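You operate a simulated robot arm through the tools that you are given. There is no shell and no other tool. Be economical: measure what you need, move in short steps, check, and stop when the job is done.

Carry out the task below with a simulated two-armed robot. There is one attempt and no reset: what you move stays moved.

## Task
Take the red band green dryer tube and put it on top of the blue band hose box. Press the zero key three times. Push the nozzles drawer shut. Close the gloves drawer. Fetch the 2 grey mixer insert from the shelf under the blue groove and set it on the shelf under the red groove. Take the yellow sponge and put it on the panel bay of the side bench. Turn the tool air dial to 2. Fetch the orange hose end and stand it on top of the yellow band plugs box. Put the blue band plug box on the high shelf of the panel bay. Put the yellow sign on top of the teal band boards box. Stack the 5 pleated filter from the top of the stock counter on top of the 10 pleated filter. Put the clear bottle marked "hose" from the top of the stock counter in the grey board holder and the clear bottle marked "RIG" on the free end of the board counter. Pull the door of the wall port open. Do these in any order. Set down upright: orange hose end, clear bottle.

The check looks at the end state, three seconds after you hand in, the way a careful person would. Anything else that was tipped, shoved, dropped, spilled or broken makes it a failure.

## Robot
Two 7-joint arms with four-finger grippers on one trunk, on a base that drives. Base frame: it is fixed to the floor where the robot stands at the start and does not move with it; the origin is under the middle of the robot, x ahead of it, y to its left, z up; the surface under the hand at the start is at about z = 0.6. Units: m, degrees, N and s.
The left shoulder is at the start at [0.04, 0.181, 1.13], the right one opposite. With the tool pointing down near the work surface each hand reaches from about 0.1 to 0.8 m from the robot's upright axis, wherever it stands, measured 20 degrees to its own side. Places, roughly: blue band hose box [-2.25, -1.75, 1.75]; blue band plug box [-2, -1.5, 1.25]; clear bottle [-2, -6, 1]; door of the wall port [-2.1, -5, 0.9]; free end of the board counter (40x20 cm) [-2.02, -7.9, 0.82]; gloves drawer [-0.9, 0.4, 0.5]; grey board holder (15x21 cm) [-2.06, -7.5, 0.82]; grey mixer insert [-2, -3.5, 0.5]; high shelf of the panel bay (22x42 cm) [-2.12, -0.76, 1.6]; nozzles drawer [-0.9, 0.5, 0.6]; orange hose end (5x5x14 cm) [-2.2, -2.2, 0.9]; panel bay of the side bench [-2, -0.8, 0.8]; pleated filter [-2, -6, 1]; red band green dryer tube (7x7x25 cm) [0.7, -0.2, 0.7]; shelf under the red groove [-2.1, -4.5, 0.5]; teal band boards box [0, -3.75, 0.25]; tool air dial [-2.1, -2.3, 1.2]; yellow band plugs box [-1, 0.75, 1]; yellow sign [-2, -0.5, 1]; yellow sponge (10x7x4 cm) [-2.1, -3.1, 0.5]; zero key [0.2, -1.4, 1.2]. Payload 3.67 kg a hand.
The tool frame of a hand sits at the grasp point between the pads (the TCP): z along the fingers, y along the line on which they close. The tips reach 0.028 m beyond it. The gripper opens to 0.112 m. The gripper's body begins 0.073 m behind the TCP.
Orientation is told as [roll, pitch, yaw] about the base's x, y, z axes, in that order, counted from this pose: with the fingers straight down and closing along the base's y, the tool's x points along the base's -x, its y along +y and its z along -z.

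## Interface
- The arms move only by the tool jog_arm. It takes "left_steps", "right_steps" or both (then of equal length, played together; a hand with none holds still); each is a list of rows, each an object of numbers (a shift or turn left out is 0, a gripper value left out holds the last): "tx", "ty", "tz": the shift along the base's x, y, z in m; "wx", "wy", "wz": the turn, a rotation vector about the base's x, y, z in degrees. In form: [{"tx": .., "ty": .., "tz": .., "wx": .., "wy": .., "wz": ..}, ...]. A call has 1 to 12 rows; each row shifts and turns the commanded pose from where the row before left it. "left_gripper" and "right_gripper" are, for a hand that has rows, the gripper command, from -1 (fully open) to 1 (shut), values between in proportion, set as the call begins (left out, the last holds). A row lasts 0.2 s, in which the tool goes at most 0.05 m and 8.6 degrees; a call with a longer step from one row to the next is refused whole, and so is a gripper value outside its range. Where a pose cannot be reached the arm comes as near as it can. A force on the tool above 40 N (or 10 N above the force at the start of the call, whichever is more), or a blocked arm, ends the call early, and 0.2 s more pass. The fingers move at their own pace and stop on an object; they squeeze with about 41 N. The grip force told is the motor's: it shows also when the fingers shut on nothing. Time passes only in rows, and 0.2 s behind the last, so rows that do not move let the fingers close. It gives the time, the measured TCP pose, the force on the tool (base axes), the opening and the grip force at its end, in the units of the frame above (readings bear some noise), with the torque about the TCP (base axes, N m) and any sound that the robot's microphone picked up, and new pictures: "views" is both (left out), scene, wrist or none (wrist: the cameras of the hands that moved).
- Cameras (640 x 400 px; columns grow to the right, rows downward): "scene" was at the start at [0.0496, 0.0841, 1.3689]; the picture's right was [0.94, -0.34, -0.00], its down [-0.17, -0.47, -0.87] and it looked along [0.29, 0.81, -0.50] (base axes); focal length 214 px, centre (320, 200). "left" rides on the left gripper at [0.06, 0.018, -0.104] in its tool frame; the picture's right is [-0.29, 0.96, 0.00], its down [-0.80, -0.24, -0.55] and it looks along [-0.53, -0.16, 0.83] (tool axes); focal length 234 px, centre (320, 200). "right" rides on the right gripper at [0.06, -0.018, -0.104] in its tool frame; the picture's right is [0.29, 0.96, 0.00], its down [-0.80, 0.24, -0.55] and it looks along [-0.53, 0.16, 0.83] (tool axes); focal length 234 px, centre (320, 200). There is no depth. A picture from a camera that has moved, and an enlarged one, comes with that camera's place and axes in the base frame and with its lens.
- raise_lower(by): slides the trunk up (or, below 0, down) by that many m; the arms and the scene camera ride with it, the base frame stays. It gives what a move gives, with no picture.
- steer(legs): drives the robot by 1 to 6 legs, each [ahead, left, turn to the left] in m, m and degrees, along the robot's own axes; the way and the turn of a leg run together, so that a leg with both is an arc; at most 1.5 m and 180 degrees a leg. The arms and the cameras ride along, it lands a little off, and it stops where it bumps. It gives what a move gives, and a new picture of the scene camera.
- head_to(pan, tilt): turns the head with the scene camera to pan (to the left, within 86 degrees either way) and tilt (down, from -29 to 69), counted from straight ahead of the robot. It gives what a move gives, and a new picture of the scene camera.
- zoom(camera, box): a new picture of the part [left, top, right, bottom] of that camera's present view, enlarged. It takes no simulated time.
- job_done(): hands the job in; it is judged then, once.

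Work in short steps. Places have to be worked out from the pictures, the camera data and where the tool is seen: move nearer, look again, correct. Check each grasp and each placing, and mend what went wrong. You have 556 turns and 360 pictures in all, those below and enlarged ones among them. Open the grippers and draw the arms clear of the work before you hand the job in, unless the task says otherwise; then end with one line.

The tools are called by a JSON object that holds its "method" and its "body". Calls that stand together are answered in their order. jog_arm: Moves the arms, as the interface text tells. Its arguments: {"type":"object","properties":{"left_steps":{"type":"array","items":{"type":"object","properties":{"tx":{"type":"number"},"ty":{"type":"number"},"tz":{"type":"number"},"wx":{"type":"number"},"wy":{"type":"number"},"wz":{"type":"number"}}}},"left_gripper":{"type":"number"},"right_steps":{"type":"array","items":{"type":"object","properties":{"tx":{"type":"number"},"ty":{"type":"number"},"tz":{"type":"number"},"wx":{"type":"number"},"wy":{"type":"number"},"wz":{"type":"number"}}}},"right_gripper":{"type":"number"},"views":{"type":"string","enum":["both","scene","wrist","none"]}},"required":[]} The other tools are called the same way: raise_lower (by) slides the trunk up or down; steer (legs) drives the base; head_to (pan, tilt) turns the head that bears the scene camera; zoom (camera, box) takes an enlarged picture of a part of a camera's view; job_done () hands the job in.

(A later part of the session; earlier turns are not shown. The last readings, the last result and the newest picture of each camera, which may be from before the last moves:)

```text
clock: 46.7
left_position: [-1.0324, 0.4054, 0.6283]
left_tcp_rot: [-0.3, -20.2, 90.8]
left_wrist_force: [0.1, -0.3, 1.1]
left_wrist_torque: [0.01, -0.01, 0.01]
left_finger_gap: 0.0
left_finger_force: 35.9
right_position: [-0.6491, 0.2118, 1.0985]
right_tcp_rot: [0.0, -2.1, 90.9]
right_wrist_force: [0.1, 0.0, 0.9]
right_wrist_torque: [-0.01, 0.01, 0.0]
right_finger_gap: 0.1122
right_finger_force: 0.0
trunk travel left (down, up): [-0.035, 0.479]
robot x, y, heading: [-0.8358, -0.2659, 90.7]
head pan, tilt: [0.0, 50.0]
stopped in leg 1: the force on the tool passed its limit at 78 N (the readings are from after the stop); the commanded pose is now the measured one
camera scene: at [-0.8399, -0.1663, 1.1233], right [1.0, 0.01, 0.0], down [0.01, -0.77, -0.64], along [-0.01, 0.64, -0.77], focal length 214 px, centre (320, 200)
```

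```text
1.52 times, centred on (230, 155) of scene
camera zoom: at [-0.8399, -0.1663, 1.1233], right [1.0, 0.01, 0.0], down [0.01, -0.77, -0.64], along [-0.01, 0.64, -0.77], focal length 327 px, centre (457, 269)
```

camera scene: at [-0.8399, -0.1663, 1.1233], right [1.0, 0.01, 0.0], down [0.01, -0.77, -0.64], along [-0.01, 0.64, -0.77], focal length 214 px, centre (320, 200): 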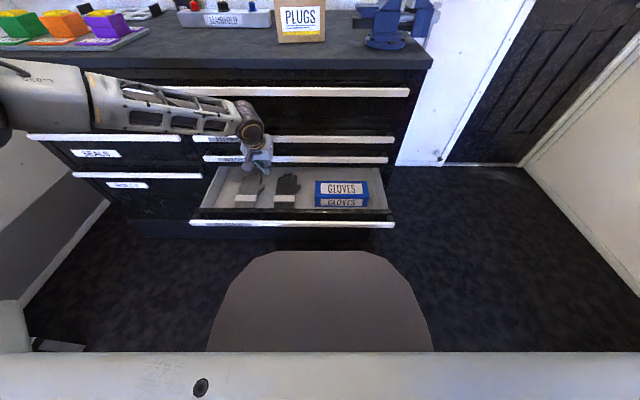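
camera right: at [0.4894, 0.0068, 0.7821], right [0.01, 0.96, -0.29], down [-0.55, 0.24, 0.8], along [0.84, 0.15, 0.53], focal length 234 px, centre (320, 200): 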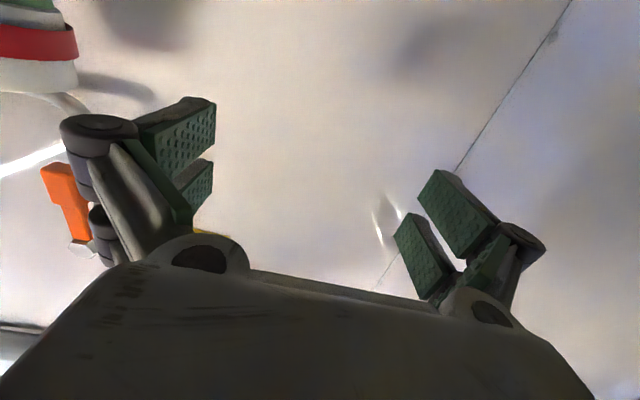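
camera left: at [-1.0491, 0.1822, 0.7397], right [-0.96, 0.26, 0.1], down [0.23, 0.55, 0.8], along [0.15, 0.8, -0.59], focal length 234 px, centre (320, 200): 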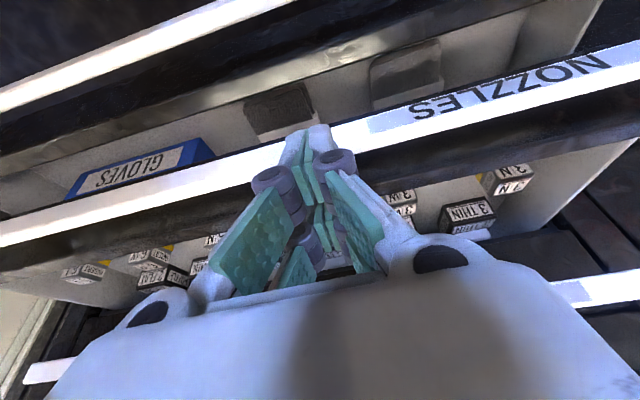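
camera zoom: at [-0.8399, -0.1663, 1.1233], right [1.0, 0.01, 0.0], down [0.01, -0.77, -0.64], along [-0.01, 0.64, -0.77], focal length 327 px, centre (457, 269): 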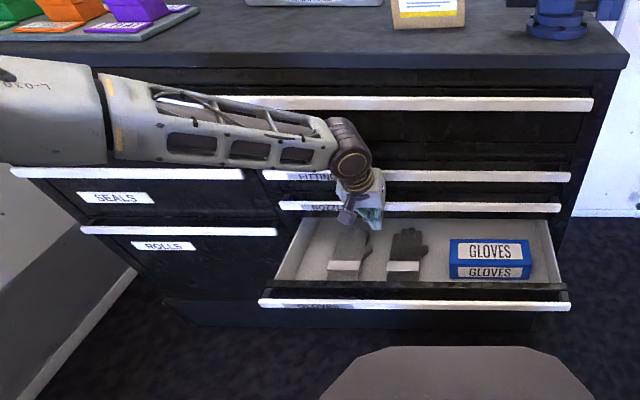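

Nozzles aligns with its neighbours—shut. I back off 0.3 m and lower for the gloves drawer.

{"method": "steer", "body": {"legs": [[-0.3, 0, 0]]}}

{"method": "raise_lower", "body": {"by": -0.035}}

{"method": "jog_arm", "body": {"left_steps": [{"ty": -0.03, "tz": -0.02, "wx": -7}, {"ty": -0.03, "tz": -0.02, "wx": -7}, {"tz": -0.02}, {"tz": -0.02}, {}], "views": "scene"}}

```text
clock: 48.8
left_position: [-1.0291, 0.1043, 0.6284]
left_tcp_rot: [-0.2, -20.3, 90.9]
left_wrist_force: [0.4, 0.6, -0.1]
left_wrist_torque: [0.02, -0.03, 0.0]
left_finger_gap: 0.0002
left_finger_force: 35.7
right_position: [-0.6445, -0.0912, 1.1001]
right_tcp_rot: [-0.1, -2.2, 90.9]
right_wrist_force: [-0.7, -0.4, 0.2]
right_wrist_torque: [0.05, 0.02, 0.01]
right_finger_gap: 0.1119
right_finger_force: 0.0
trunk travel left (down, up): [-0.035, 0.479]
robot x, y, heading: [-0.8368, -0.5617, 90.8]
head pan, tilt: [0.0, 50.0]
camera scene: at [-0.8356, -0.4688, 1.1235], right [1.0, 0.01, 0.0], down [0.01, -0.77, -0.64], along [-0.01, 0.64, -0.77], focal length 214 px, centre (320, 200)
```

scene: 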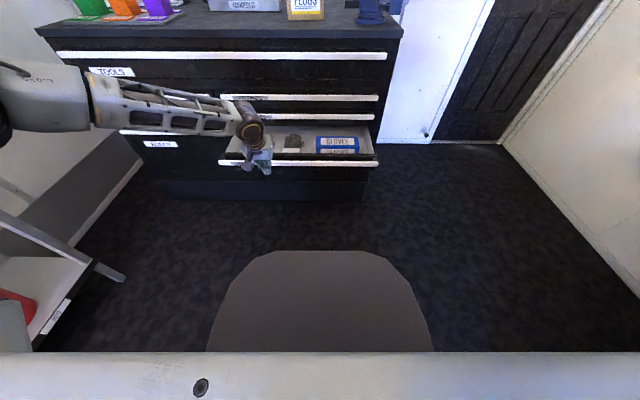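

```text
clock: 49.5
left_position: [-1.0286, 0.1041, 0.5943]
left_tcp_rot: [-0.3, -20.3, 90.9]
left_wrist_force: [-0.2, -0.1, 0.3]
left_wrist_torque: [0.0, 0.02, 0.02]
left_finger_gap: 0.0001
left_finger_force: 36.0
right_position: [-0.6443, -0.0905, 1.0655]
right_tcp_rot: [0.1, -2.1, 90.8]
right_wrist_force: [0.1, -0.2, 0.2]
right_wrist_torque: [0.01, -0.01, 0.0]
right_finger_gap: 0.112
right_finger_force: 0.1
trunk travel left (down, up): [0.0, 0.514]
robot x, y, heading: [-0.8309, -0.5608, 91.1]
head pan, tilt: [0.0, 50.0]
```

```text
clock: 50.7
left_position: [-1.0459, 0.0253, 0.5306]
left_tcp_rot: [-0.1, -6.4, 90.8]
left_wrist_force: [-0.3, 1.0, -0.8]
left_wrist_torque: [-0.01, 0.0, 0.03]
left_finger_gap: 0.0
left_finger_force: 35.8
left hand out of reach, approached as far as the arm can: row 2, 3, 4
right_position: [-0.645, -0.0895, 1.0656]
right_tcp_rot: [0.0, -2.1, 90.8]
right_wrist_force: [0.7, 0.0, -0.3]
right_wrist_torque: [0.02, -0.03, -0.03]
right_finger_gap: 0.112
right_finger_force: 0.0
trunk travel left (down, up): [0.0, 0.514]
robot x, y, heading: [-0.8338, -0.5645, 90.7]
head pan, tilt: [0.0, 50.0]
camera scene: at [-0.8355, -0.4679, 1.09], right [1.0, 0.01, 0.0], down [0.01, -0.77, -0.64], along [-0.01, 0.64, -0.77], focal length 214 px, centre (320, 200)
```

scene: 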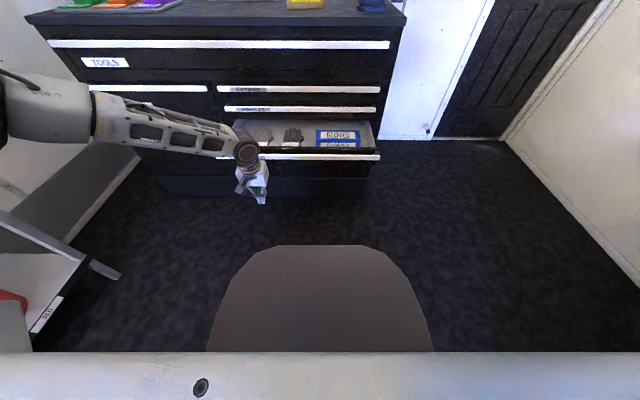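

TCP z≈0.53 suits the gloves handle. I drive forward to push.

{"method": "steer", "body": {"legs": [[0.33, 0, 0]]}}

{"method": "zoom", "body": {"camera": "left", "box": [0, 0, 640, 400]}}

```text
clock: 53.0
left_position: [-1.0447, 0.3558, 0.5299]
left_tcp_rot: [-0.1, -6.3, 90.4]
left_wrist_force: [0.1, 1.1, 0.6]
left_wrist_torque: [-0.01, 0.02, 0.0]
left_finger_gap: 0.0003
left_finger_force: 36.3
right_position: [-0.645, 0.2377, 1.0658]
right_tcp_rot: [0.0, -2.1, 90.4]
right_wrist_force: [-0.1, 0.2, -0.2]
right_wrist_torque: [-0.05, 0.02, 0.0]
right_finger_gap: 0.112
right_finger_force: 0.0
trunk travel left (down, up): [0.0, 0.514]
robot x, y, heading: [-0.8364, -0.2351, 90.4]
head pan, tilt: [0.0, 50.0]
camera scene: at [-0.8386, -0.1387, 1.0899], right [1.0, 0.01, 0.0], down [0.01, -0.77, -0.64], along [-0.01, 0.64, -0.77], focal length 214 px, centre (320, 200)
```

scene: 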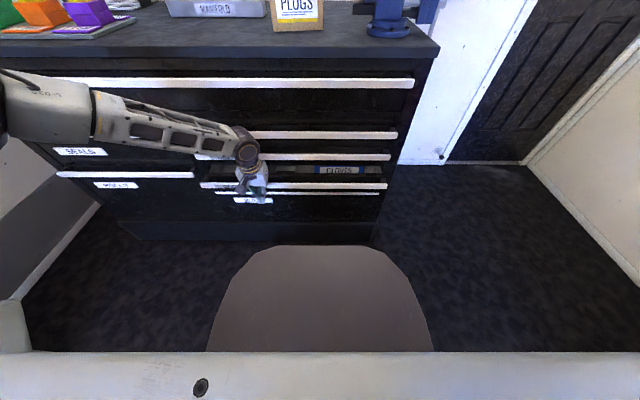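

```text
1.00 times, centred on (320, 200) of left (not enlarged: the box is as wide or as high as the picture)
camera zoom: at [-1.0631, 0.2835, 0.6274], right [-0.96, 0.28, 0.03], down [0.23, 0.73, 0.64], along [0.16, 0.62, -0.77], focal length 234 px, centre (320, 200)
```

zoom: 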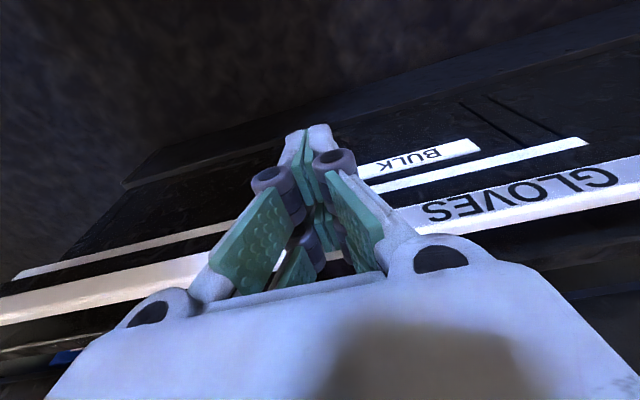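

Gloves is about 6 cm from shut. Pushing on.

{"method": "steer", "body": {"legs": [[0.07, 0, 0]]}}

{"method": "zoom", "body": {"camera": "scene", "box": [20, 70, 440, 240]}}

```text
clock: 53.9
left_position: [-1.0457, 0.3968, 0.5313]
left_tcp_rot: [0.1, -5.8, 90.4]
left_wrist_force: [-0.5, 1.0, 0.1]
left_wrist_torque: [-0.01, -0.04, 0.01]
left_finger_gap: 0.0002
left_finger_force: 35.7
right_position: [-0.6462, 0.2843, 1.0642]
right_tcp_rot: [0.0, -2.0, 90.3]
right_wrist_force: [-0.2, -0.4, 0.1]
right_wrist_torque: [0.01, 0.0, -0.04]
right_finger_gap: 0.112
right_finger_force: 0.1
trunk travel left (down, up): [0.0, 0.514]
robot x, y, heading: [-0.8367, -0.1888, 90.7]
head pan, tilt: [0.0, 50.0]
stopped in leg 1: the force on the tool passed its limit at 141 N (the readings are from after the stop); the commanded pose is now the measured one
camera scene: at [-0.8391, -0.093, 1.09], right [1.0, 0.01, 0.0], down [0.01, -0.77, -0.64], along [-0.01, 0.64, -0.77], focal length 214 px, centre (320, 200)
```

scene: 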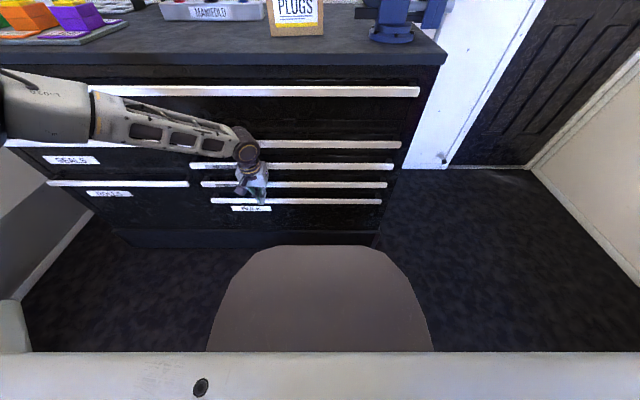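

```text
1.52 times, centred on (230, 155) of scene
camera zoom: at [-0.8391, -0.093, 1.09], right [1.0, 0.01, 0.0], down [0.01, -0.77, -0.64], along [-0.01, 0.64, -0.77], focal length 327 px, centre (457, 269)
```

zoom: 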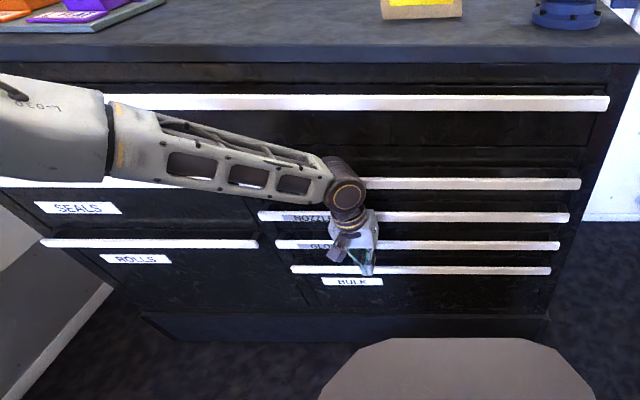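

Both drawers are shut and flush. I back away, raise the trunk and reset the left arm, then return toward the tube.

{"method": "steer", "body": {"legs": [[-0.3, 0, 0], [0, 0, -90], [0.6, 0.48, 0]]}}

{"method": "raise_lower", "body": {"by": 0.25}}

```text
clock: 63.9
left_position: [0.326, 0.2299, 0.5312]
left_tcp_rot: [0.1, -5.6, 2.1]
left_wrist_force: [0.3, 0.5, -0.6]
left_wrist_torque: [0.02, -0.02, 0.0]
left_finger_gap: 0.0
left_finger_force: 35.9
right_position: [0.2262, -0.1721, 1.0639]
right_tcp_rot: [0.0, -1.8, 2.1]
right_wrist_force: [0.9, 0.6, -0.2]
right_wrist_torque: [-0.02, 0.0, -0.03]
right_finger_gap: 0.1121
right_finger_force: 0.0
trunk travel left (down, up): [0.0, 0.514]
robot x, y, heading: [-0.2524, 0.0046, 2.2]
head pan, tilt: [0.0, 50.0]
camera scene: at [-0.1577, 0.0064, 1.09], right [0.04, -1.0, 0.0], down [-0.77, -0.03, -0.64], along [0.64, 0.02, -0.77], focal length 214 px, centre (320, 200)
```

scene: 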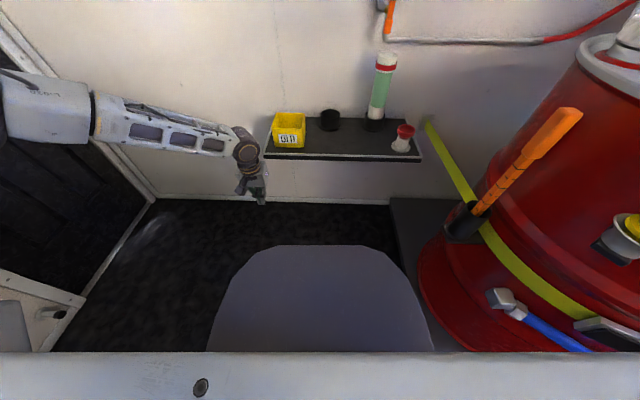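

```text
clock: 66.5
left_position: [0.3256, 0.2298, 0.7814]
left_tcp_rot: [0.1, -5.7, 1.9]
left_wrist_force: [0.0, 0.8, 0.3]
left_wrist_torque: [-0.01, 0.01, -0.01]
left_finger_gap: 0.0002
left_finger_force: 35.2
right_position: [0.2253, -0.1736, 1.3141]
right_tcp_rot: [0.0, -2.1, 2.1]
right_wrist_force: [-0.4, 1.1, 0.2]
right_wrist_torque: [0.0, -0.01, 0.0]
right_finger_gap: 0.1118
right_finger_force: 0.1
trunk travel left (down, up): [-0.25, 0.264]
robot x, y, heading: [-0.2527, 0.0025, 1.9]
head pan, tilt: [0.0, 50.0]
```

The tube sits in a shallow black cup with the hose nozzle just above it. I bring the right hand forward with a 45° tilt for a close look, and raise the left out of the way.

{"method": "jog_arm", "body": {"right_steps": [{"tx": 0.025, "tz": -0.035, "wy": -5}, {"tx": 0.025, "tz": -0.035, "wy": -5}, {"tx": 0.025, "tz": -0.035, "wy": -5}, {"tx": 0.025, "tz": -0.035, "wy": -5}, {"tx": 0.025, "tz": -0.035, "wy": -5}, {"tx": 0.025, "tz": -0.035, "wy": -5}, {"tx": 0.025, "tz": -0.035, "wy": -5}, {"tx": 0.025, "tz": -0.035, "wy": -5}, {"tx": 0.025, "tz": -0.035, "wy": -5}, {"tz": -0.03}], "left_steps": [{"tz": 0.045, "tx": -0.01}, {"tz": 0.045, "tx": -0.01}, {"tz": 0.045, "tx": -0.01}, {"tz": 0.045, "tx": -0.01}, {"tz": 0.045, "ty": 0.01}, {"tz": 0.045, "ty": 0.01}, {"tz": 0.045, "ty": 0.01}, {"tz": 0.045, "ty": 0.01}, {"tz": 0.045}, {"tz": 0.045}], "left_gripper": -1}}

```text
clock: 68.7
left_position: [0.286, 0.27, 1.2268]
left_tcp_rot: [0.1, -5.5, 2.1]
left_wrist_force: [-0.3, -0.3, 0.4]
left_wrist_torque: [0.0, -0.03, -0.02]
left_finger_gap: 0.1117
left_finger_force: 0.0
right_position: [0.448, -0.1746, 0.9674]
right_tcp_rot: [-2.0, -47.0, 3.0]
right_wrist_force: [-0.3, -0.4, 0.3]
right_wrist_torque: [0.01, -0.03, 0.02]
right_finger_gap: 0.1119
right_finger_force: 0.0
trunk travel left (down, up): [-0.25, 0.264]
robot x, y, heading: [-0.2531, 0.005, 2.0]
head pan, tilt: [0.0, 50.0]
camera scene: at [-0.1585, 0.0054, 1.3394], right [0.04, -1.0, 0.0], down [-0.77, -0.03, -0.64], along [0.64, 0.02, -0.77], focal length 214 px, centre (320, 200)
camera right: at [0.3315, -0.1935, 0.9941], right [-0.22, 0.95, -0.23], down [0.13, 0.27, 0.95], along [0.97, 0.18, -0.18], focal length 234 px, centre (320, 200)
camera left: at [0.2146, 0.2853, 1.3255], right [0.25, 0.97, 0.03], down [0.75, -0.21, 0.63], along [0.62, -0.14, -0.78], focal length 234 px, centre (320, 200)
```

scene: 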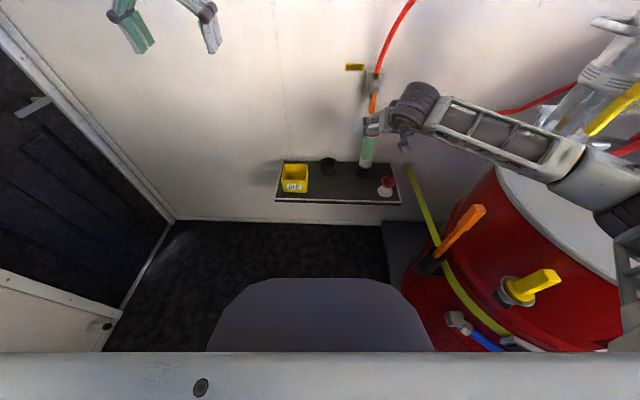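
right: 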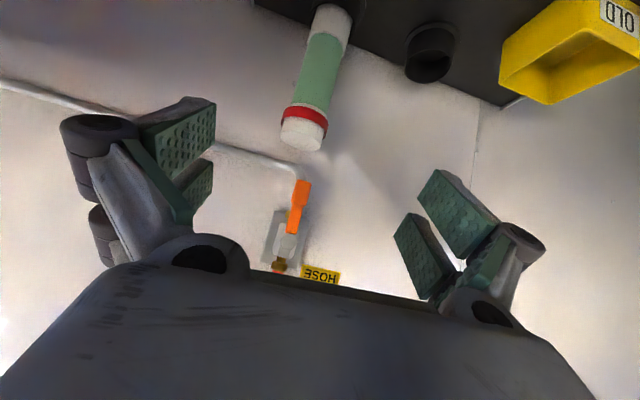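
left: 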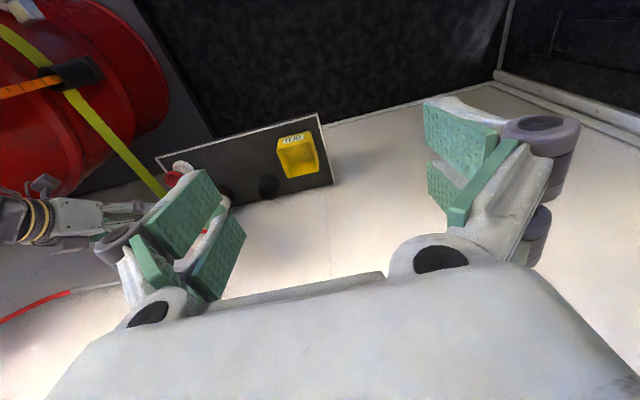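

The tube is at about (0.67,-0.175) with the nozzle ~5 cm above it. I lower the hand to z≈0.76 and advance so the fingers straddle the tube.

{"method": "jog_arm", "body": {"right_steps": [{"tz": -0.04, "tx": 0.01}, {"tz": -0.04, "tx": 0.01}, {"tz": -0.04, "tx": 0.01}, {"tz": -0.04, "tx": 0.01}, {"tz": -0.04, "tx": 0.01}, {"tx": 0.03}, {}], "right_gripper": -1}}

```text
clock: 70.5
left_position: [0.28, 0.2715, 1.2261]
left_tcp_rot: [-0.4, -5.8, 1.6]
left_wrist_force: [2.4, 0.3, -1.5]
left_wrist_torque: [-0.08, 0.11, -0.03]
left_finger_gap: 0.1121
left_finger_force: 0.1
right_position: [0.5351, -0.2138, 0.7995]
right_tcp_rot: [-4.0, -49.5, 1.6]
right_wrist_force: [-0.6, 0.4, -1.8]
right_wrist_torque: [-0.03, -0.01, 0.0]
right_finger_gap: 0.1119
right_finger_force: 0.1
trunk travel left (down, up): [-0.25, 0.264]
robot x, y, heading: [-0.2553, 0.0055, 1.4]
head pan, tilt: [0.0, 50.0]
stopped in row 7 (right hand): the arm was blocked; the commanded pose is now the measured one
camera scene: at [-0.1685, 0.0108, 1.3375], right [0.03, -1.0, 0.01], down [-0.76, -0.02, -0.65], along [0.65, 0.01, -0.76], focal length 214 px, centre (320, 200)
camera right: at [0.4169, -0.2272, 0.822], right [-0.16, 0.95, -0.26], down [0.1, 0.28, 0.95], along [0.98, 0.13, -0.14], focal length 234 px, centre (320, 200)
```

scene: 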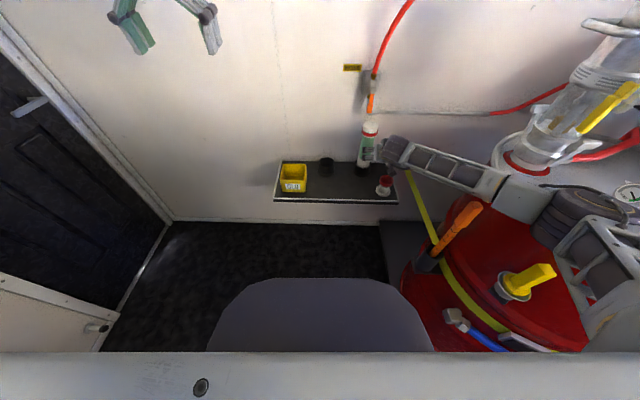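
right: 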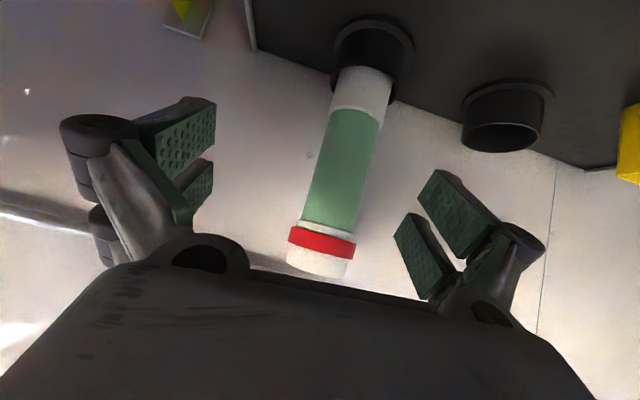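

The right elbow came to rest on the drum, so I use the left arm instead. I lift and fold the right arm back, then turn the robot 20° right.

{"method": "jog_arm", "body": {"right_steps": [{"tz": 0.04, "tx": -0.02}, {"tz": 0.04, "tx": -0.02}, {"tz": 0.04, "tx": -0.02, "ty": 0.01}, {"tz": 0.04, "tx": -0.02, "ty": 0.01}, {"tz": 0.04, "tx": -0.02, "wy": 5}, {"tz": 0.04, "tx": -0.025, "wy": 5}, {"tz": 0.04, "tx": -0.025, "wy": 5}, {"tz": 0.04, "tx": -0.025, "wy": 5}, {"tz": 0.04, "tx": -0.025, "wy": 5}, {"tz": 0.04, "tx": -0.025, "wy": 5}, {"tz": 0.04, "tx": -0.025, "wy": 5}, {"tz": 0.04, "tx": -0.02, "wy": 5}], "views": "none"}}

{"method": "steer", "body": {"legs": [[0.08, 0, 0], [0, 0, -20]]}}

```text
clock: 73.1
left_position: [0.2867, 0.2669, 1.2262]
left_tcp_rot: [0.0, -5.6, 1.8]
left_wrist_force: [-0.3, 0.5, 0.0]
left_wrist_torque: [-0.01, 0.01, 0.02]
left_finger_gap: 0.112
left_finger_force: 0.0
right_position: [0.2693, -0.1846, 1.2727]
right_tcp_rot: [-2.1, -8.6, 1.2]
right_wrist_force: [-0.1, -0.3, -0.1]
right_wrist_torque: [-0.01, -0.04, 0.02]
right_finger_gap: 0.1121
right_finger_force: 0.0
trunk travel left (down, up): [-0.25, 0.264]
robot x, y, heading: [-0.2539, 0.0023, 1.7]
head pan, tilt: [0.0, 50.0]
```

```text
clock: 75.3
left_position: [0.426, 0.0675, 1.2271]
left_tcp_rot: [0.2, -5.6, -18.5]
left_wrist_force: [0.1, 1.0, 1.2]
left_wrist_torque: [0.0, 0.01, 0.0]
left_finger_gap: 0.1119
left_finger_force: 0.0
right_position: [0.2542, -0.3523, 1.2724]
right_tcp_rot: [-2.0, -8.7, -18.9]
right_wrist_force: [-0.3, 0.4, 0.9]
right_wrist_torque: [0.0, 0.05, -0.01]
right_finger_gap: 0.1121
right_finger_force: 0.0
trunk travel left (down, up): [-0.25, 0.264]
robot x, y, heading: [-0.1766, 0.0041, -18.3]
head pan, tilt: [0.0, 50.0]
camera scene: at [-0.0824, -0.027, 1.3393], right [-0.31, -0.95, 0.0], down [-0.73, 0.24, -0.64], along [0.61, -0.2, -0.77], focal length 214 px, centre (320, 200)
```

scene: 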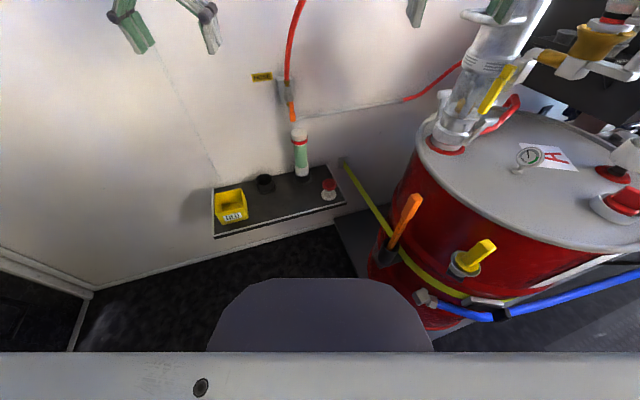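

The drum is undisturbed. I tilt the left hand and bring it before the tube.

{"method": "jog_arm", "body": {"left_steps": [{"tx": 0.005, "ty": -0.0166, "tz": -0.035, "wx": -1.3, "wy": -3.9}, {"tx": 0.005, "ty": -0.0166, "tz": -0.035, "wx": -1.3, "wy": -3.9}, {"tx": 0.005, "ty": -0.0166, "tz": -0.035, "wx": -1.3, "wy": -3.9}, {"tx": 0.005, "ty": -0.0166, "tz": -0.035, "wx": -1.3, "wy": -3.9}, {"tx": 0.005, "ty": -0.0166, "tz": -0.035, "wx": -1.3, "wy": -3.9}, {"tx": 0.005, "ty": -0.0166, "tz": -0.035, "wx": -1.3, "wy": -3.9}, {"tx": 0.005, "ty": -0.0166, "tz": -0.035, "wx": -1.3, "wy": -3.9}, {"tx": 0.005, "ty": -0.0166, "tz": -0.035, "wx": -1.3, "wy": -3.9}, {"tx": 0.005, "ty": -0.0166, "tz": -0.035, "wx": -1.3, "wy": -3.9}, {"tx": 0.005, "ty": -0.0166, "tz": -0.035, "wx": -1.3, "wy": -3.9}, {"tx": 0.005, "ty": -0.0166, "tz": -0.035}], "left_gripper": -1, "views": "both"}}

```text
clock: 77.8
left_position: [0.4765, -0.0775, 0.8656]
left_tcp_rot: [-0.1, -46.8, -18.3]
left_wrist_force: [-0.4, 0.5, 0.0]
left_wrist_torque: [0.0, 0.0, 0.01]
left_finger_gap: 0.112
left_finger_force: 0.0
left hand out of reach, approached as far as the arm can: row 10, 11
right_position: [0.2544, -0.3524, 1.2738]
right_tcp_rot: [-2.1, -8.9, -18.9]
right_wrist_force: [0.7, 0.8, 0.3]
right_wrist_torque: [0.01, 0.01, -0.01]
right_finger_gap: 0.112
right_finger_force: 0.1
trunk travel left (down, up): [-0.25, 0.264]
robot x, y, heading: [-0.1751, 0.0068, -18.3]
head pan, tilt: [0.0, 50.0]
camera scene: at [-0.0829, -0.0265, 1.3394], right [-0.31, -0.95, 0.0], down [-0.73, 0.24, -0.64], along [0.61, -0.2, -0.77], focal length 214 px, centre (320, 200)
camera left: at [0.3708, -0.0242, 0.8939], right [0.49, 0.85, 0.21], down [0.06, -0.27, 0.96], along [0.87, -0.46, -0.18], focal length 234 px, centre (320, 200)
```

scene: 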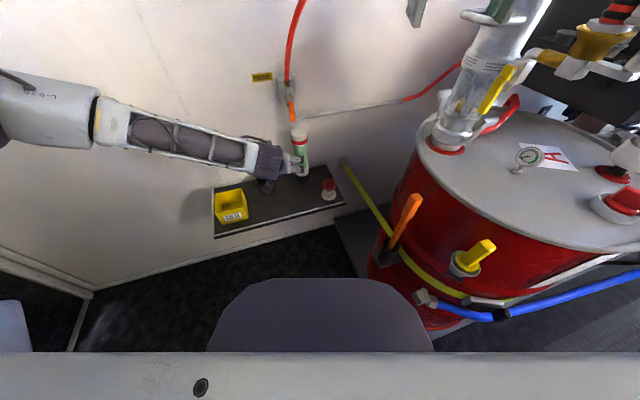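
left: 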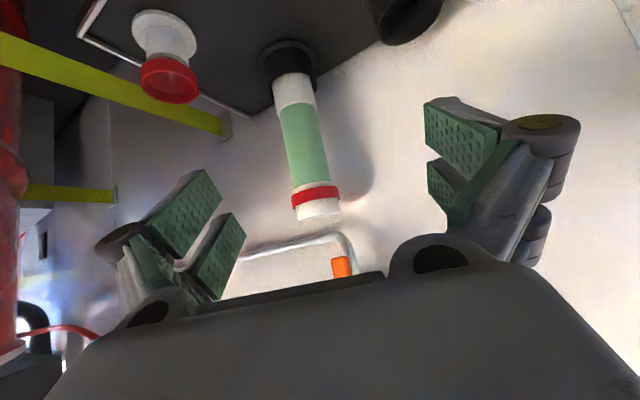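

Tube axis refined to about (0.67,-0.188). I shift right 4 cm, lower and advance halfway, then check.

{"method": "jog_arm", "body": {"left_steps": [{"tx": -0.014, "ty": -0.042}, {"tx": 0.033, "ty": -0.011, "tz": -0.035}, {"tx": 0.033, "ty": -0.011, "tz": -0.035}, {"tx": 0.033, "ty": -0.011, "tz": -0.035}, {}], "left_gripper": -1, "views": "wrist"}}

```text
clock: 79.0
left_position: [0.5344, -0.0419, 0.8366]
left_tcp_rot: [-0.2, -46.7, -18.4]
left_wrist_force: [0.3, -0.1, 0.1]
left_wrist_torque: [0.02, 0.02, 0.0]
left_finger_gap: 0.1119
left_finger_force: 0.0
left hand out of reach, approached as far as the arm can: row 1, 2, 3, 4
right_position: [0.2536, -0.3521, 1.2741]
right_tcp_rot: [-2.0, -8.7, -18.9]
right_wrist_force: [0.0, -0.3, 0.0]
right_wrist_torque: [0.03, 0.01, 0.01]
right_finger_gap: 0.1121
right_finger_force: 0.0
trunk travel left (down, up): [-0.25, 0.264]
robot x, y, heading: [-0.1747, 0.0064, -18.6]
head pan, tilt: [0.0, 50.0]
camera left: at [0.4295, 0.0112, 0.8644], right [0.49, 0.85, 0.21], down [0.06, -0.27, 0.96], along [0.87, -0.46, -0.18], focal length 234 px, centre (320, 200)
```

left: 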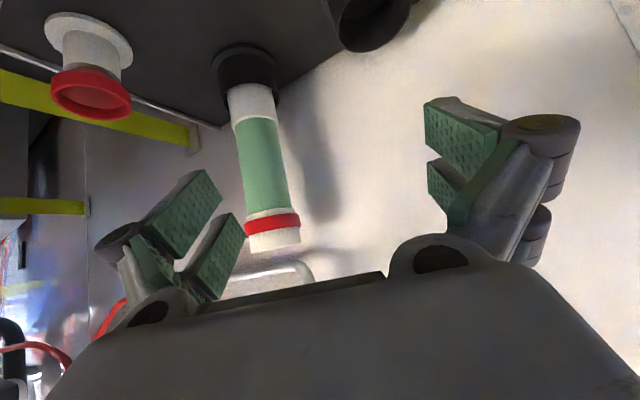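

The wrist bends too far in this heading; pointing the fingers more to the right (about -50°) lines up better and the hand is already on that line. I yaw the hand and lower it.

{"method": "jog_arm", "body": {"left_steps": [{"wz": -8}, {"wz": -8}, {"wz": -8}, {"wz": -8}, {"tz": -0.025}, {"tz": -0.025}, {"tz": -0.025}, {}], "left_gripper": -1, "views": "both"}}

```text
clock: 80.8
left_position: [0.5284, -0.0322, 0.7743]
left_tcp_rot: [0.0, -46.7, -50.4]
left_wrist_force: [0.4, 0.0, -0.6]
left_wrist_torque: [0.0, -0.02, 0.0]
left_finger_gap: 0.1118
left_finger_force: 0.0
left hand out of reach, approached as far as the arm can: row 7
right_position: [0.2539, -0.3532, 1.2724]
right_tcp_rot: [-2.0, -8.9, -18.9]
right_wrist_force: [0.8, -0.6, 0.6]
right_wrist_torque: [0.0, 0.0, 0.01]
right_finger_gap: 0.112
right_finger_force: 0.2
trunk travel left (down, up): [-0.25, 0.264]
robot x, y, heading: [-0.1756, 0.0046, -18.3]
head pan, tilt: [0.0, 50.0]
camera scene: at [-0.0826, -0.0272, 1.3393], right [-0.31, -0.95, 0.0], down [-0.73, 0.24, -0.64], along [0.61, -0.2, -0.77], focal length 214 px, centre (320, 200)
camera left: at [0.4669, 0.0687, 0.803], right [0.86, 0.46, 0.21], down [-0.09, -0.26, 0.96], along [0.5, -0.85, -0.18], focal length 234 px, centre (320, 200)
```

scene: 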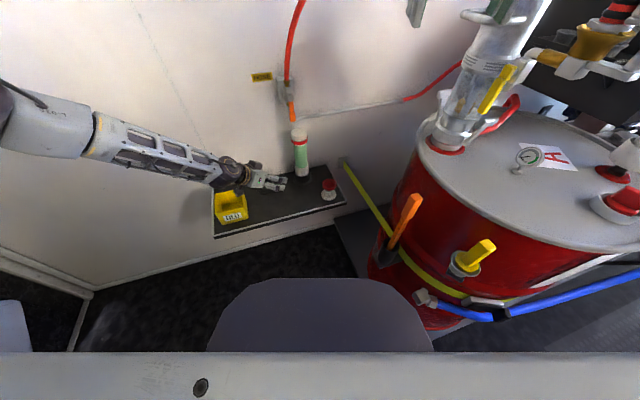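
left: 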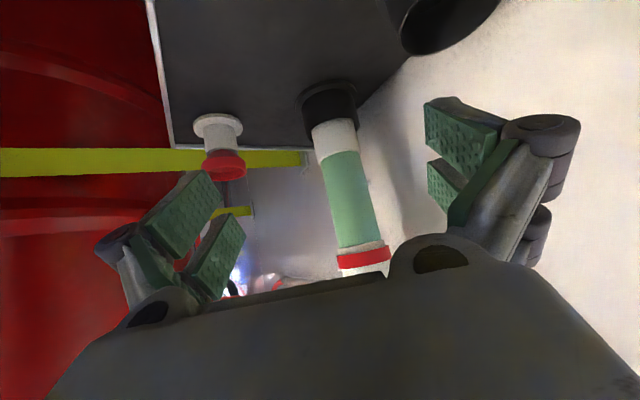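

The tube is straight ahead along the finger direction (about 0.21 m). I advance most of the way.

{"method": "jog_arm", "body": {"left_steps": [{"tx": 0.0233, "ty": -0.027, "tz": -0.004}, {"tx": 0.0233, "ty": -0.027, "tz": -0.004}, {"tx": 0.0233, "ty": -0.027}, {"tx": 0.0233, "ty": -0.027}, {}], "left_gripper": -1, "views": "wrist"}}

```text
clock: 82.0
left_position: [0.5713, -0.0712, 0.8399]
left_tcp_rot: [-0.1, -46.8, -50.3]
left_wrist_force: [0.1, -0.1, -0.2]
left_wrist_torque: [-0.01, 0.0, 0.01]
left_finger_gap: 0.112
left_finger_force: 0.1
left hand out of reach, approached as far as the arm can: row 1, 2, 3, 4
right_position: [0.2555, -0.3522, 1.2718]
right_tcp_rot: [-2.1, -8.8, -18.9]
right_wrist_force: [-0.6, -0.3, 0.0]
right_wrist_torque: [0.02, 0.0, -0.03]
right_finger_gap: 0.112
right_finger_force: 0.0
trunk travel left (down, up): [-0.25, 0.264]
robot x, y, heading: [-0.1753, 0.0065, -18.3]
head pan, tilt: [0.0, 50.0]
camera left: at [0.5114, 0.0292, 0.868], right [0.86, 0.46, 0.21], down [-0.09, -0.26, 0.96], along [0.5, -0.85, -0.18], focal length 234 px, centre (320, 200)
```

left: 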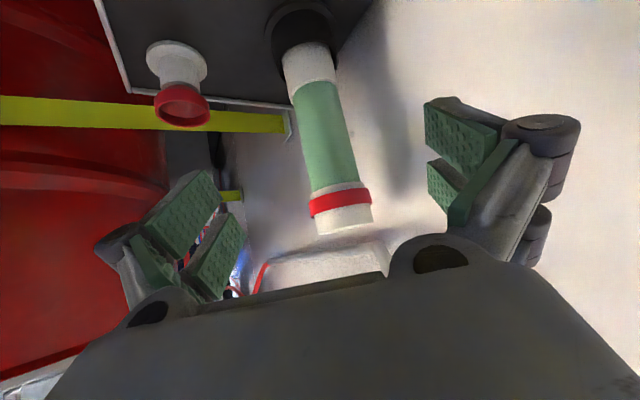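

The arm was at its reach limit. I pull the hand back, drive the base forward 0.12 m and lower the trunk 0.08 m.

{"method": "jog_arm", "body": {"left_steps": [{"tx": -0.026, "ty": 0.031}, {"tx": -0.026, "ty": 0.031}, {"tx": -0.026, "ty": 0.031}, {}], "views": "none"}}

{"method": "steer", "body": {"legs": [[0.12, 0, 0]]}}

{"method": "raise_lower", "body": {"by": -0.08}}

{"method": "jog_arm", "body": {"left_steps": [{}], "views": "wrist"}}

```text
clock: 83.0
left_position: [0.494, 0.0213, 0.8388]
left_tcp_rot: [-0.1, -46.7, -50.3]
left_wrist_force: [0.7, -0.3, -0.3]
left_wrist_torque: [-0.01, 0.01, -0.03]
left_finger_gap: 0.112
left_finger_force: 0.0
right_position: [0.255, -0.3525, 1.2721]
right_tcp_rot: [-2.1, -8.6, -18.9]
right_wrist_force: [0.2, -0.1, -0.9]
right_wrist_torque: [0.05, 0.02, 0.01]
right_finger_gap: 0.1121
right_finger_force: 0.0
trunk travel left (down, up): [-0.25, 0.264]
robot x, y, heading: [-0.1733, 0.0044, -18.2]
head pan, tilt: [0.0, 50.0]
```

```text
clock: 84.0
left_position: [0.5457, 0.0018, 0.8387]
left_tcp_rot: [0.2, -46.5, -50.5]
left_wrist_force: [0.0, -0.2, 0.2]
left_wrist_torque: [0.06, 0.0, 0.03]
left_finger_gap: 0.1121
left_finger_force: 0.0
right_position: [0.3026, -0.3805, 1.2743]
right_tcp_rot: [-1.5, -9.0, -20.0]
right_wrist_force: [0.4, -0.7, -1.6]
right_wrist_torque: [0.09, 0.01, 0.0]
right_finger_gap: 0.112
right_finger_force: 0.0
trunk travel left (down, up): [-0.25, 0.264]
robot x, y, heading: [-0.1225, -0.0122, -18.7]
head pan, tilt: [0.0, 50.0]
stopped in leg 1: the robot was blocked; the commanded pose is now the measured one
camera scene: at [-0.0309, -0.0467, 1.3393], right [-0.32, -0.95, 0.0], down [-0.73, 0.25, -0.64], along [0.61, -0.2, -0.77], focal length 214 px, centre (320, 200)
```

scene: 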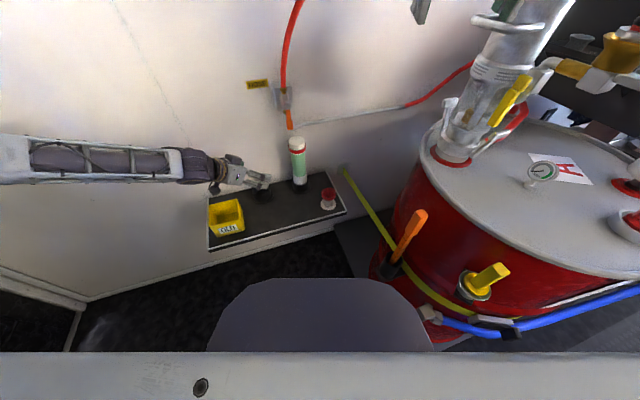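

```text
clock: 85.1
left_position: [0.5477, 0.0024, 0.7585]
left_tcp_rot: [0.0, -46.7, -50.5]
left_wrist_force: [0.0, -0.8, 0.2]
left_wrist_torque: [0.02, -0.03, 0.03]
left_finger_gap: 0.1119
left_finger_force: 0.1
right_position: [0.304, -0.3756, 1.1961]
right_tcp_rot: [-1.6, -9.0, -19.8]
right_wrist_force: [0.1, -0.1, 0.4]
right_wrist_torque: [0.01, -0.02, 0.0]
right_finger_gap: 0.1119
right_finger_force: 0.0
trunk travel left (down, up): [-0.17, 0.344]
robot x, y, heading: [-0.1191, -0.0101, -18.5]
head pan, tilt: [0.0, 50.0]
```

```text
clock: 85.5
left_position: [0.5474, 0.0027, 0.7577]
left_tcp_rot: [0.0, -46.6, -50.4]
left_wrist_force: [-0.9, 0.0, -0.1]
left_wrist_torque: [0.02, 0.03, 0.01]
left_finger_gap: 0.1117
left_finger_force: 0.1
right_position: [0.3042, -0.3761, 1.1947]
right_tcp_rot: [-1.6, -9.1, -19.9]
right_wrist_force: [0.0, 0.0, -0.5]
right_wrist_torque: [0.03, -0.02, 0.02]
right_finger_gap: 0.1122
right_finger_force: 0.0
trunk travel left (down, up): [-0.17, 0.344]
robot x, y, heading: [-0.1196, -0.0104, -18.4]
head pan, tilt: [0.0, 50.0]
camera left: at [0.4869, 0.1033, 0.7857], right [0.86, 0.46, 0.21], down [-0.09, -0.26, 0.96], along [0.49, -0.85, -0.19], focal length 234 px, centre (320, 200)
```

left: 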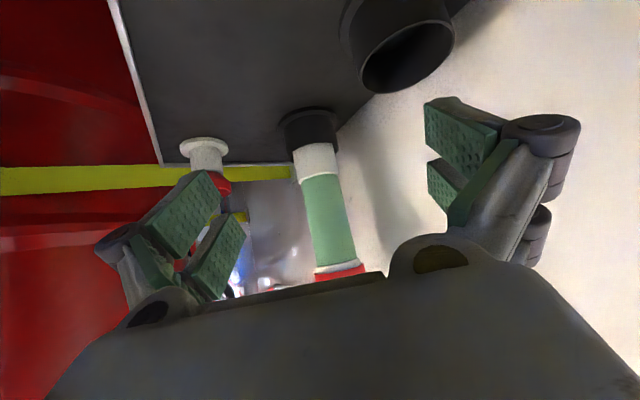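

The base was blocked (drum side). I'll come at the tube from the left instead: raise the hand, strafe left, turn to -45° and approach.

{"method": "jog_arm", "body": {"left_steps": [{"tx": -0.03, "ty": 0.03, "tz": 0.025}, {"tx": -0.03, "ty": 0.03, "tz": 0.025}, {"tx": -0.03, "ty": 0.02, "tz": 0.025}, {"tz": 0.03}, {}], "views": "none"}}

{"method": "steer", "body": {"legs": [[-0.05, 0.25, 0], [0, 0, -27], [0.1, 0.16, 0]]}}

```text
clock: 86.7
left_position: [0.4559, 0.083, 0.8643]
left_tcp_rot: [0.0, -46.6, -50.3]
left_wrist_force: [-0.3, -0.3, 0.0]
left_wrist_torque: [-0.02, -0.04, 0.01]
left_finger_gap: 0.1121
left_finger_force: 0.1
right_position: [0.3032, -0.3764, 1.1971]
right_tcp_rot: [-1.6, -9.0, -19.9]
right_wrist_force: [0.7, 1.1, 0.2]
right_wrist_torque: [-0.01, -0.01, -0.01]
right_finger_gap: 0.1119
right_finger_force: 0.1
trunk travel left (down, up): [-0.17, 0.344]
robot x, y, heading: [-0.1195, -0.0091, -18.7]
head pan, tilt: [0.0, 50.0]
```

```text
clock: 91.2
left_position: [0.6519, 0.0968, 0.8626]
left_tcp_rot: [-0.1, -46.6, -77.5]
left_wrist_force: [0.2, 0.6, -0.6]
left_wrist_torque: [0.0, 0.01, -0.04]
left_finger_gap: 0.1121
left_finger_force: 0.0
right_position: [0.3073, -0.2406, 1.1958]
right_tcp_rot: [-1.6, -9.2, -47.1]
right_wrist_force: [-0.2, -0.3, -0.1]
right_wrist_torque: [-0.01, 0.06, -0.01]
right_finger_gap: 0.1121
right_finger_force: 0.1
trunk travel left (down, up): [-0.17, 0.344]
robot x, y, heading: [0.0947, 0.2777, -45.8]
head pan, tilt: [0.0, 50.0]
camera scene: at [0.1619, 0.2065, 1.2594], right [-0.72, -0.7, 0.0], down [-0.54, 0.55, -0.64], along [0.45, -0.46, -0.77], focal length 214 px, centre (320, 200)
```

scene: 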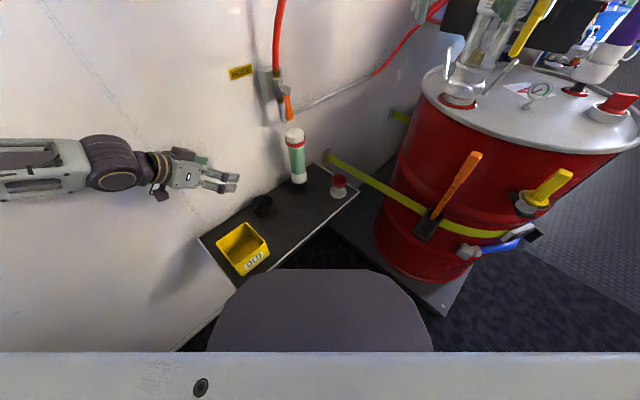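

Now there's a clear approach. Tube confirmed at (0.67,-0.187). I move in 7 cm, shift the hand onto the line and lower it.

{"method": "steer", "body": {"legs": [[0.07, 0, 0]]}}

{"method": "jog_arm", "body": {"left_steps": [{"tx": -0.036, "ty": -0.008}, {"tx": -0.036, "ty": -0.008}, {"tz": -0.037}, {"tz": -0.037}, {"tz": -0.037}, {}], "left_gripper": -1, "views": "wrist"}}

```text
clock: 92.2
left_position: [0.6652, 0.0697, 0.8621]
left_tcp_rot: [-1.2, -46.2, -77.5]
left_wrist_force: [-12.3, 7.2, -0.4]
left_wrist_torque: [-0.21, -0.3, 0.75]
left_finger_gap: 0.1111
left_finger_force: 0.1
right_position: [0.3325, -0.2695, 1.1958]
right_tcp_rot: [-1.6, -9.1, -46.9]
right_wrist_force: [-0.9, -0.8, 0.4]
right_wrist_torque: [0.02, 0.0, 0.03]
right_finger_gap: 0.1123
right_finger_force: 0.1
trunk travel left (down, up): [-0.17, 0.344]
robot x, y, heading: [0.1242, 0.2493, -45.7]
head pan, tilt: [0.0, 50.0]
stopped in leg 1: the force on the tool passed its limit at 131 N (the readings are from after the stop); the commanded pose is now the measured one
camera scene: at [0.1863, 0.1777, 1.2595], right [-0.72, -0.7, 0.0], down [-0.53, 0.55, -0.64], along [0.45, -0.46, -0.77], focal length 214 px, centre (320, 200)
```

scene: 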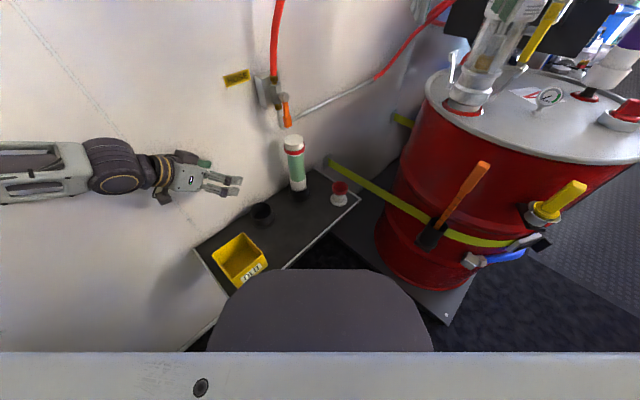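

```text
clock: 93.5
left_position: [0.5956, 0.0532, 0.7503]
left_tcp_rot: [-1.0, -46.5, -77.5]
left_wrist_force: [0.4, 0.6, 0.1]
left_wrist_torque: [0.01, 0.0, 0.03]
left_finger_gap: 0.1122
left_finger_force: 0.1
right_position: [0.3333, -0.2689, 1.1957]
right_tcp_rot: [-1.5, -9.2, -46.9]
right_wrist_force: [-0.3, -0.5, -0.3]
right_wrist_torque: [-0.02, 0.0, 0.03]
right_finger_gap: 0.112
right_finger_force: 0.1
trunk travel left (down, up): [-0.17, 0.344]
robot x, y, heading: [0.1232, 0.252, -45.6]
head pan, tilt: [0.0, 50.0]
camera left: at [0.5903, 0.1704, 0.778], right [0.98, 0.0, 0.2], down [-0.19, -0.19, 0.96], along [0.04, -0.98, -0.19], focal length 234 px, centre (320, 200)
```

left: 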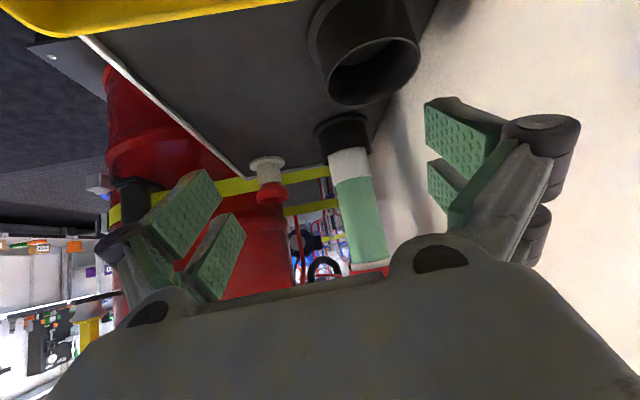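

The hand touched the wall (x≈0.74), so I must approach at about -45°. I yaw the hand back 32° and shift it to 0.16 m before the tube.

{"method": "jog_arm", "body": {"left_steps": [{"wz": 8, "tx": -0.015, "ty": -0.02}, {"wz": 8, "tx": -0.015, "ty": -0.025}, {"wz": 8, "tx": -0.015, "ty": -0.025}, {"wz": 8, "tx": -0.01, "ty": -0.025}, {}], "left_gripper": -1, "views": "wrist"}}

```text
clock: 94.8
left_position: [0.5456, -0.0325, 0.7566]
left_tcp_rot: [-1.3, -46.4, -45.4]
left_wrist_force: [0.1, -0.8, 0.0]
left_wrist_torque: [0.0, 0.05, -0.03]
left_finger_gap: 0.1121
left_finger_force: 0.1
left hand out of reach, approached as far as the arm can: row 4
right_position: [0.3343, -0.2664, 1.1974]
right_tcp_rot: [-1.7, -9.2, -47.0]
right_wrist_force: [0.3, 1.0, 0.5]
right_wrist_torque: [-0.02, 0.01, 0.0]
right_finger_gap: 0.1119
right_finger_force: 0.0
trunk travel left (down, up): [-0.17, 0.344]
robot x, y, heading: [0.1167, 0.2464, -45.8]
head pan, tilt: [0.0, 50.0]
camera left: at [0.4784, 0.0636, 0.786], right [0.83, 0.52, 0.19], down [-0.06, -0.26, 0.96], along [0.55, -0.81, -0.19], focal length 234 px, centre (320, 200)
```

left: 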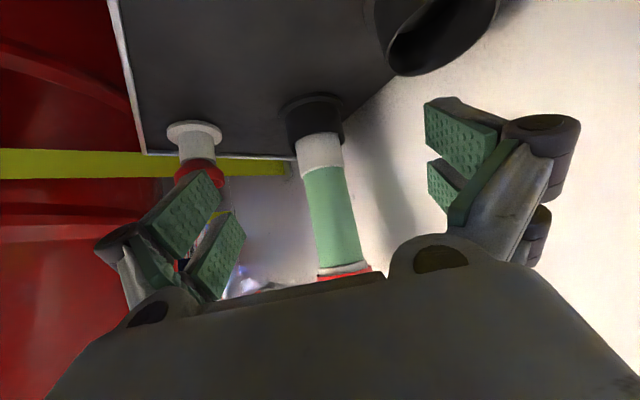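

The tube is 0.195 m ahead and 2.3 cm right of the hand line, and the hand is aligned with the base heading, so I use the base: 0.12 m ahead, 2.3 cm right.

{"method": "steer", "body": {"legs": [[0.12, -0.023, 0]]}}

{"method": "jog_arm", "body": {"left_steps": [{}], "views": "wrist"}}

```text
clock: 95.9
left_position: [0.575, -0.0722, 0.7658]
left_tcp_rot: [-0.1, -47.2, -44.0]
left_wrist_force: [0.1, -0.6, 0.1]
left_wrist_torque: [0.02, -0.01, -0.03]
left_finger_gap: 0.1119
left_finger_force: 0.1
right_position: [0.363, -0.3144, 1.2006]
right_tcp_rot: [-0.7, -9.9, -45.1]
right_wrist_force: [0.6, 0.0, -1.1]
right_wrist_torque: [0.02, 0.0, 0.02]
right_finger_gap: 0.1118
right_finger_force: 0.2
trunk travel left (down, up): [-0.17, 0.344]
robot x, y, heading: [0.1535, 0.1927, -43.6]
head pan, tilt: [0.0, 50.0]
stopped in leg 1: the robot was blocked; the commanded pose is now the measured one
camera scene: at [0.1996, 0.1261, 1.2613], right [-0.69, -0.72, -0.01], down [-0.54, 0.53, -0.65], along [0.48, -0.44, -0.76], focal length 214 px, centre (320, 200)
```

scene: 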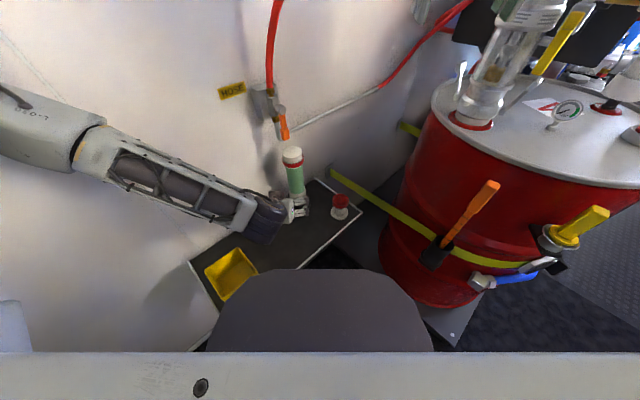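

```text
clock: 96.3
left_position: [0.5749, -0.0704, 0.7662]
left_tcp_rot: [0.1, -47.0, -44.2]
left_wrist_force: [-0.1, -0.1, 0.2]
left_wrist_torque: [0.02, -0.01, -0.02]
left_finger_gap: 0.1121
left_finger_force: 0.1
right_position: [0.3602, -0.3145, 1.2012]
right_tcp_rot: [-0.6, -10.1, -45.2]
right_wrist_force: [0.1, 0.4, 0.9]
right_wrist_torque: [0.02, 0.01, 0.0]
right_finger_gap: 0.1119
right_finger_force: 0.0
trunk travel left (down, up): [-0.17, 0.344]
robot x, y, heading: [0.156, 0.1945, -43.8]
head pan, tilt: [0.0, 50.0]
camera left: at [0.5035, 0.0221, 0.7931], right [0.81, 0.55, 0.21], down [-0.07, -0.27, 0.96], along [0.58, -0.79, -0.18], focal length 234 px, centre (320, 200)
```

left: 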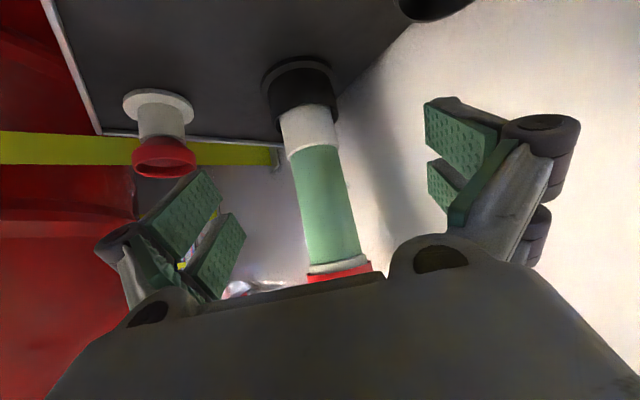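

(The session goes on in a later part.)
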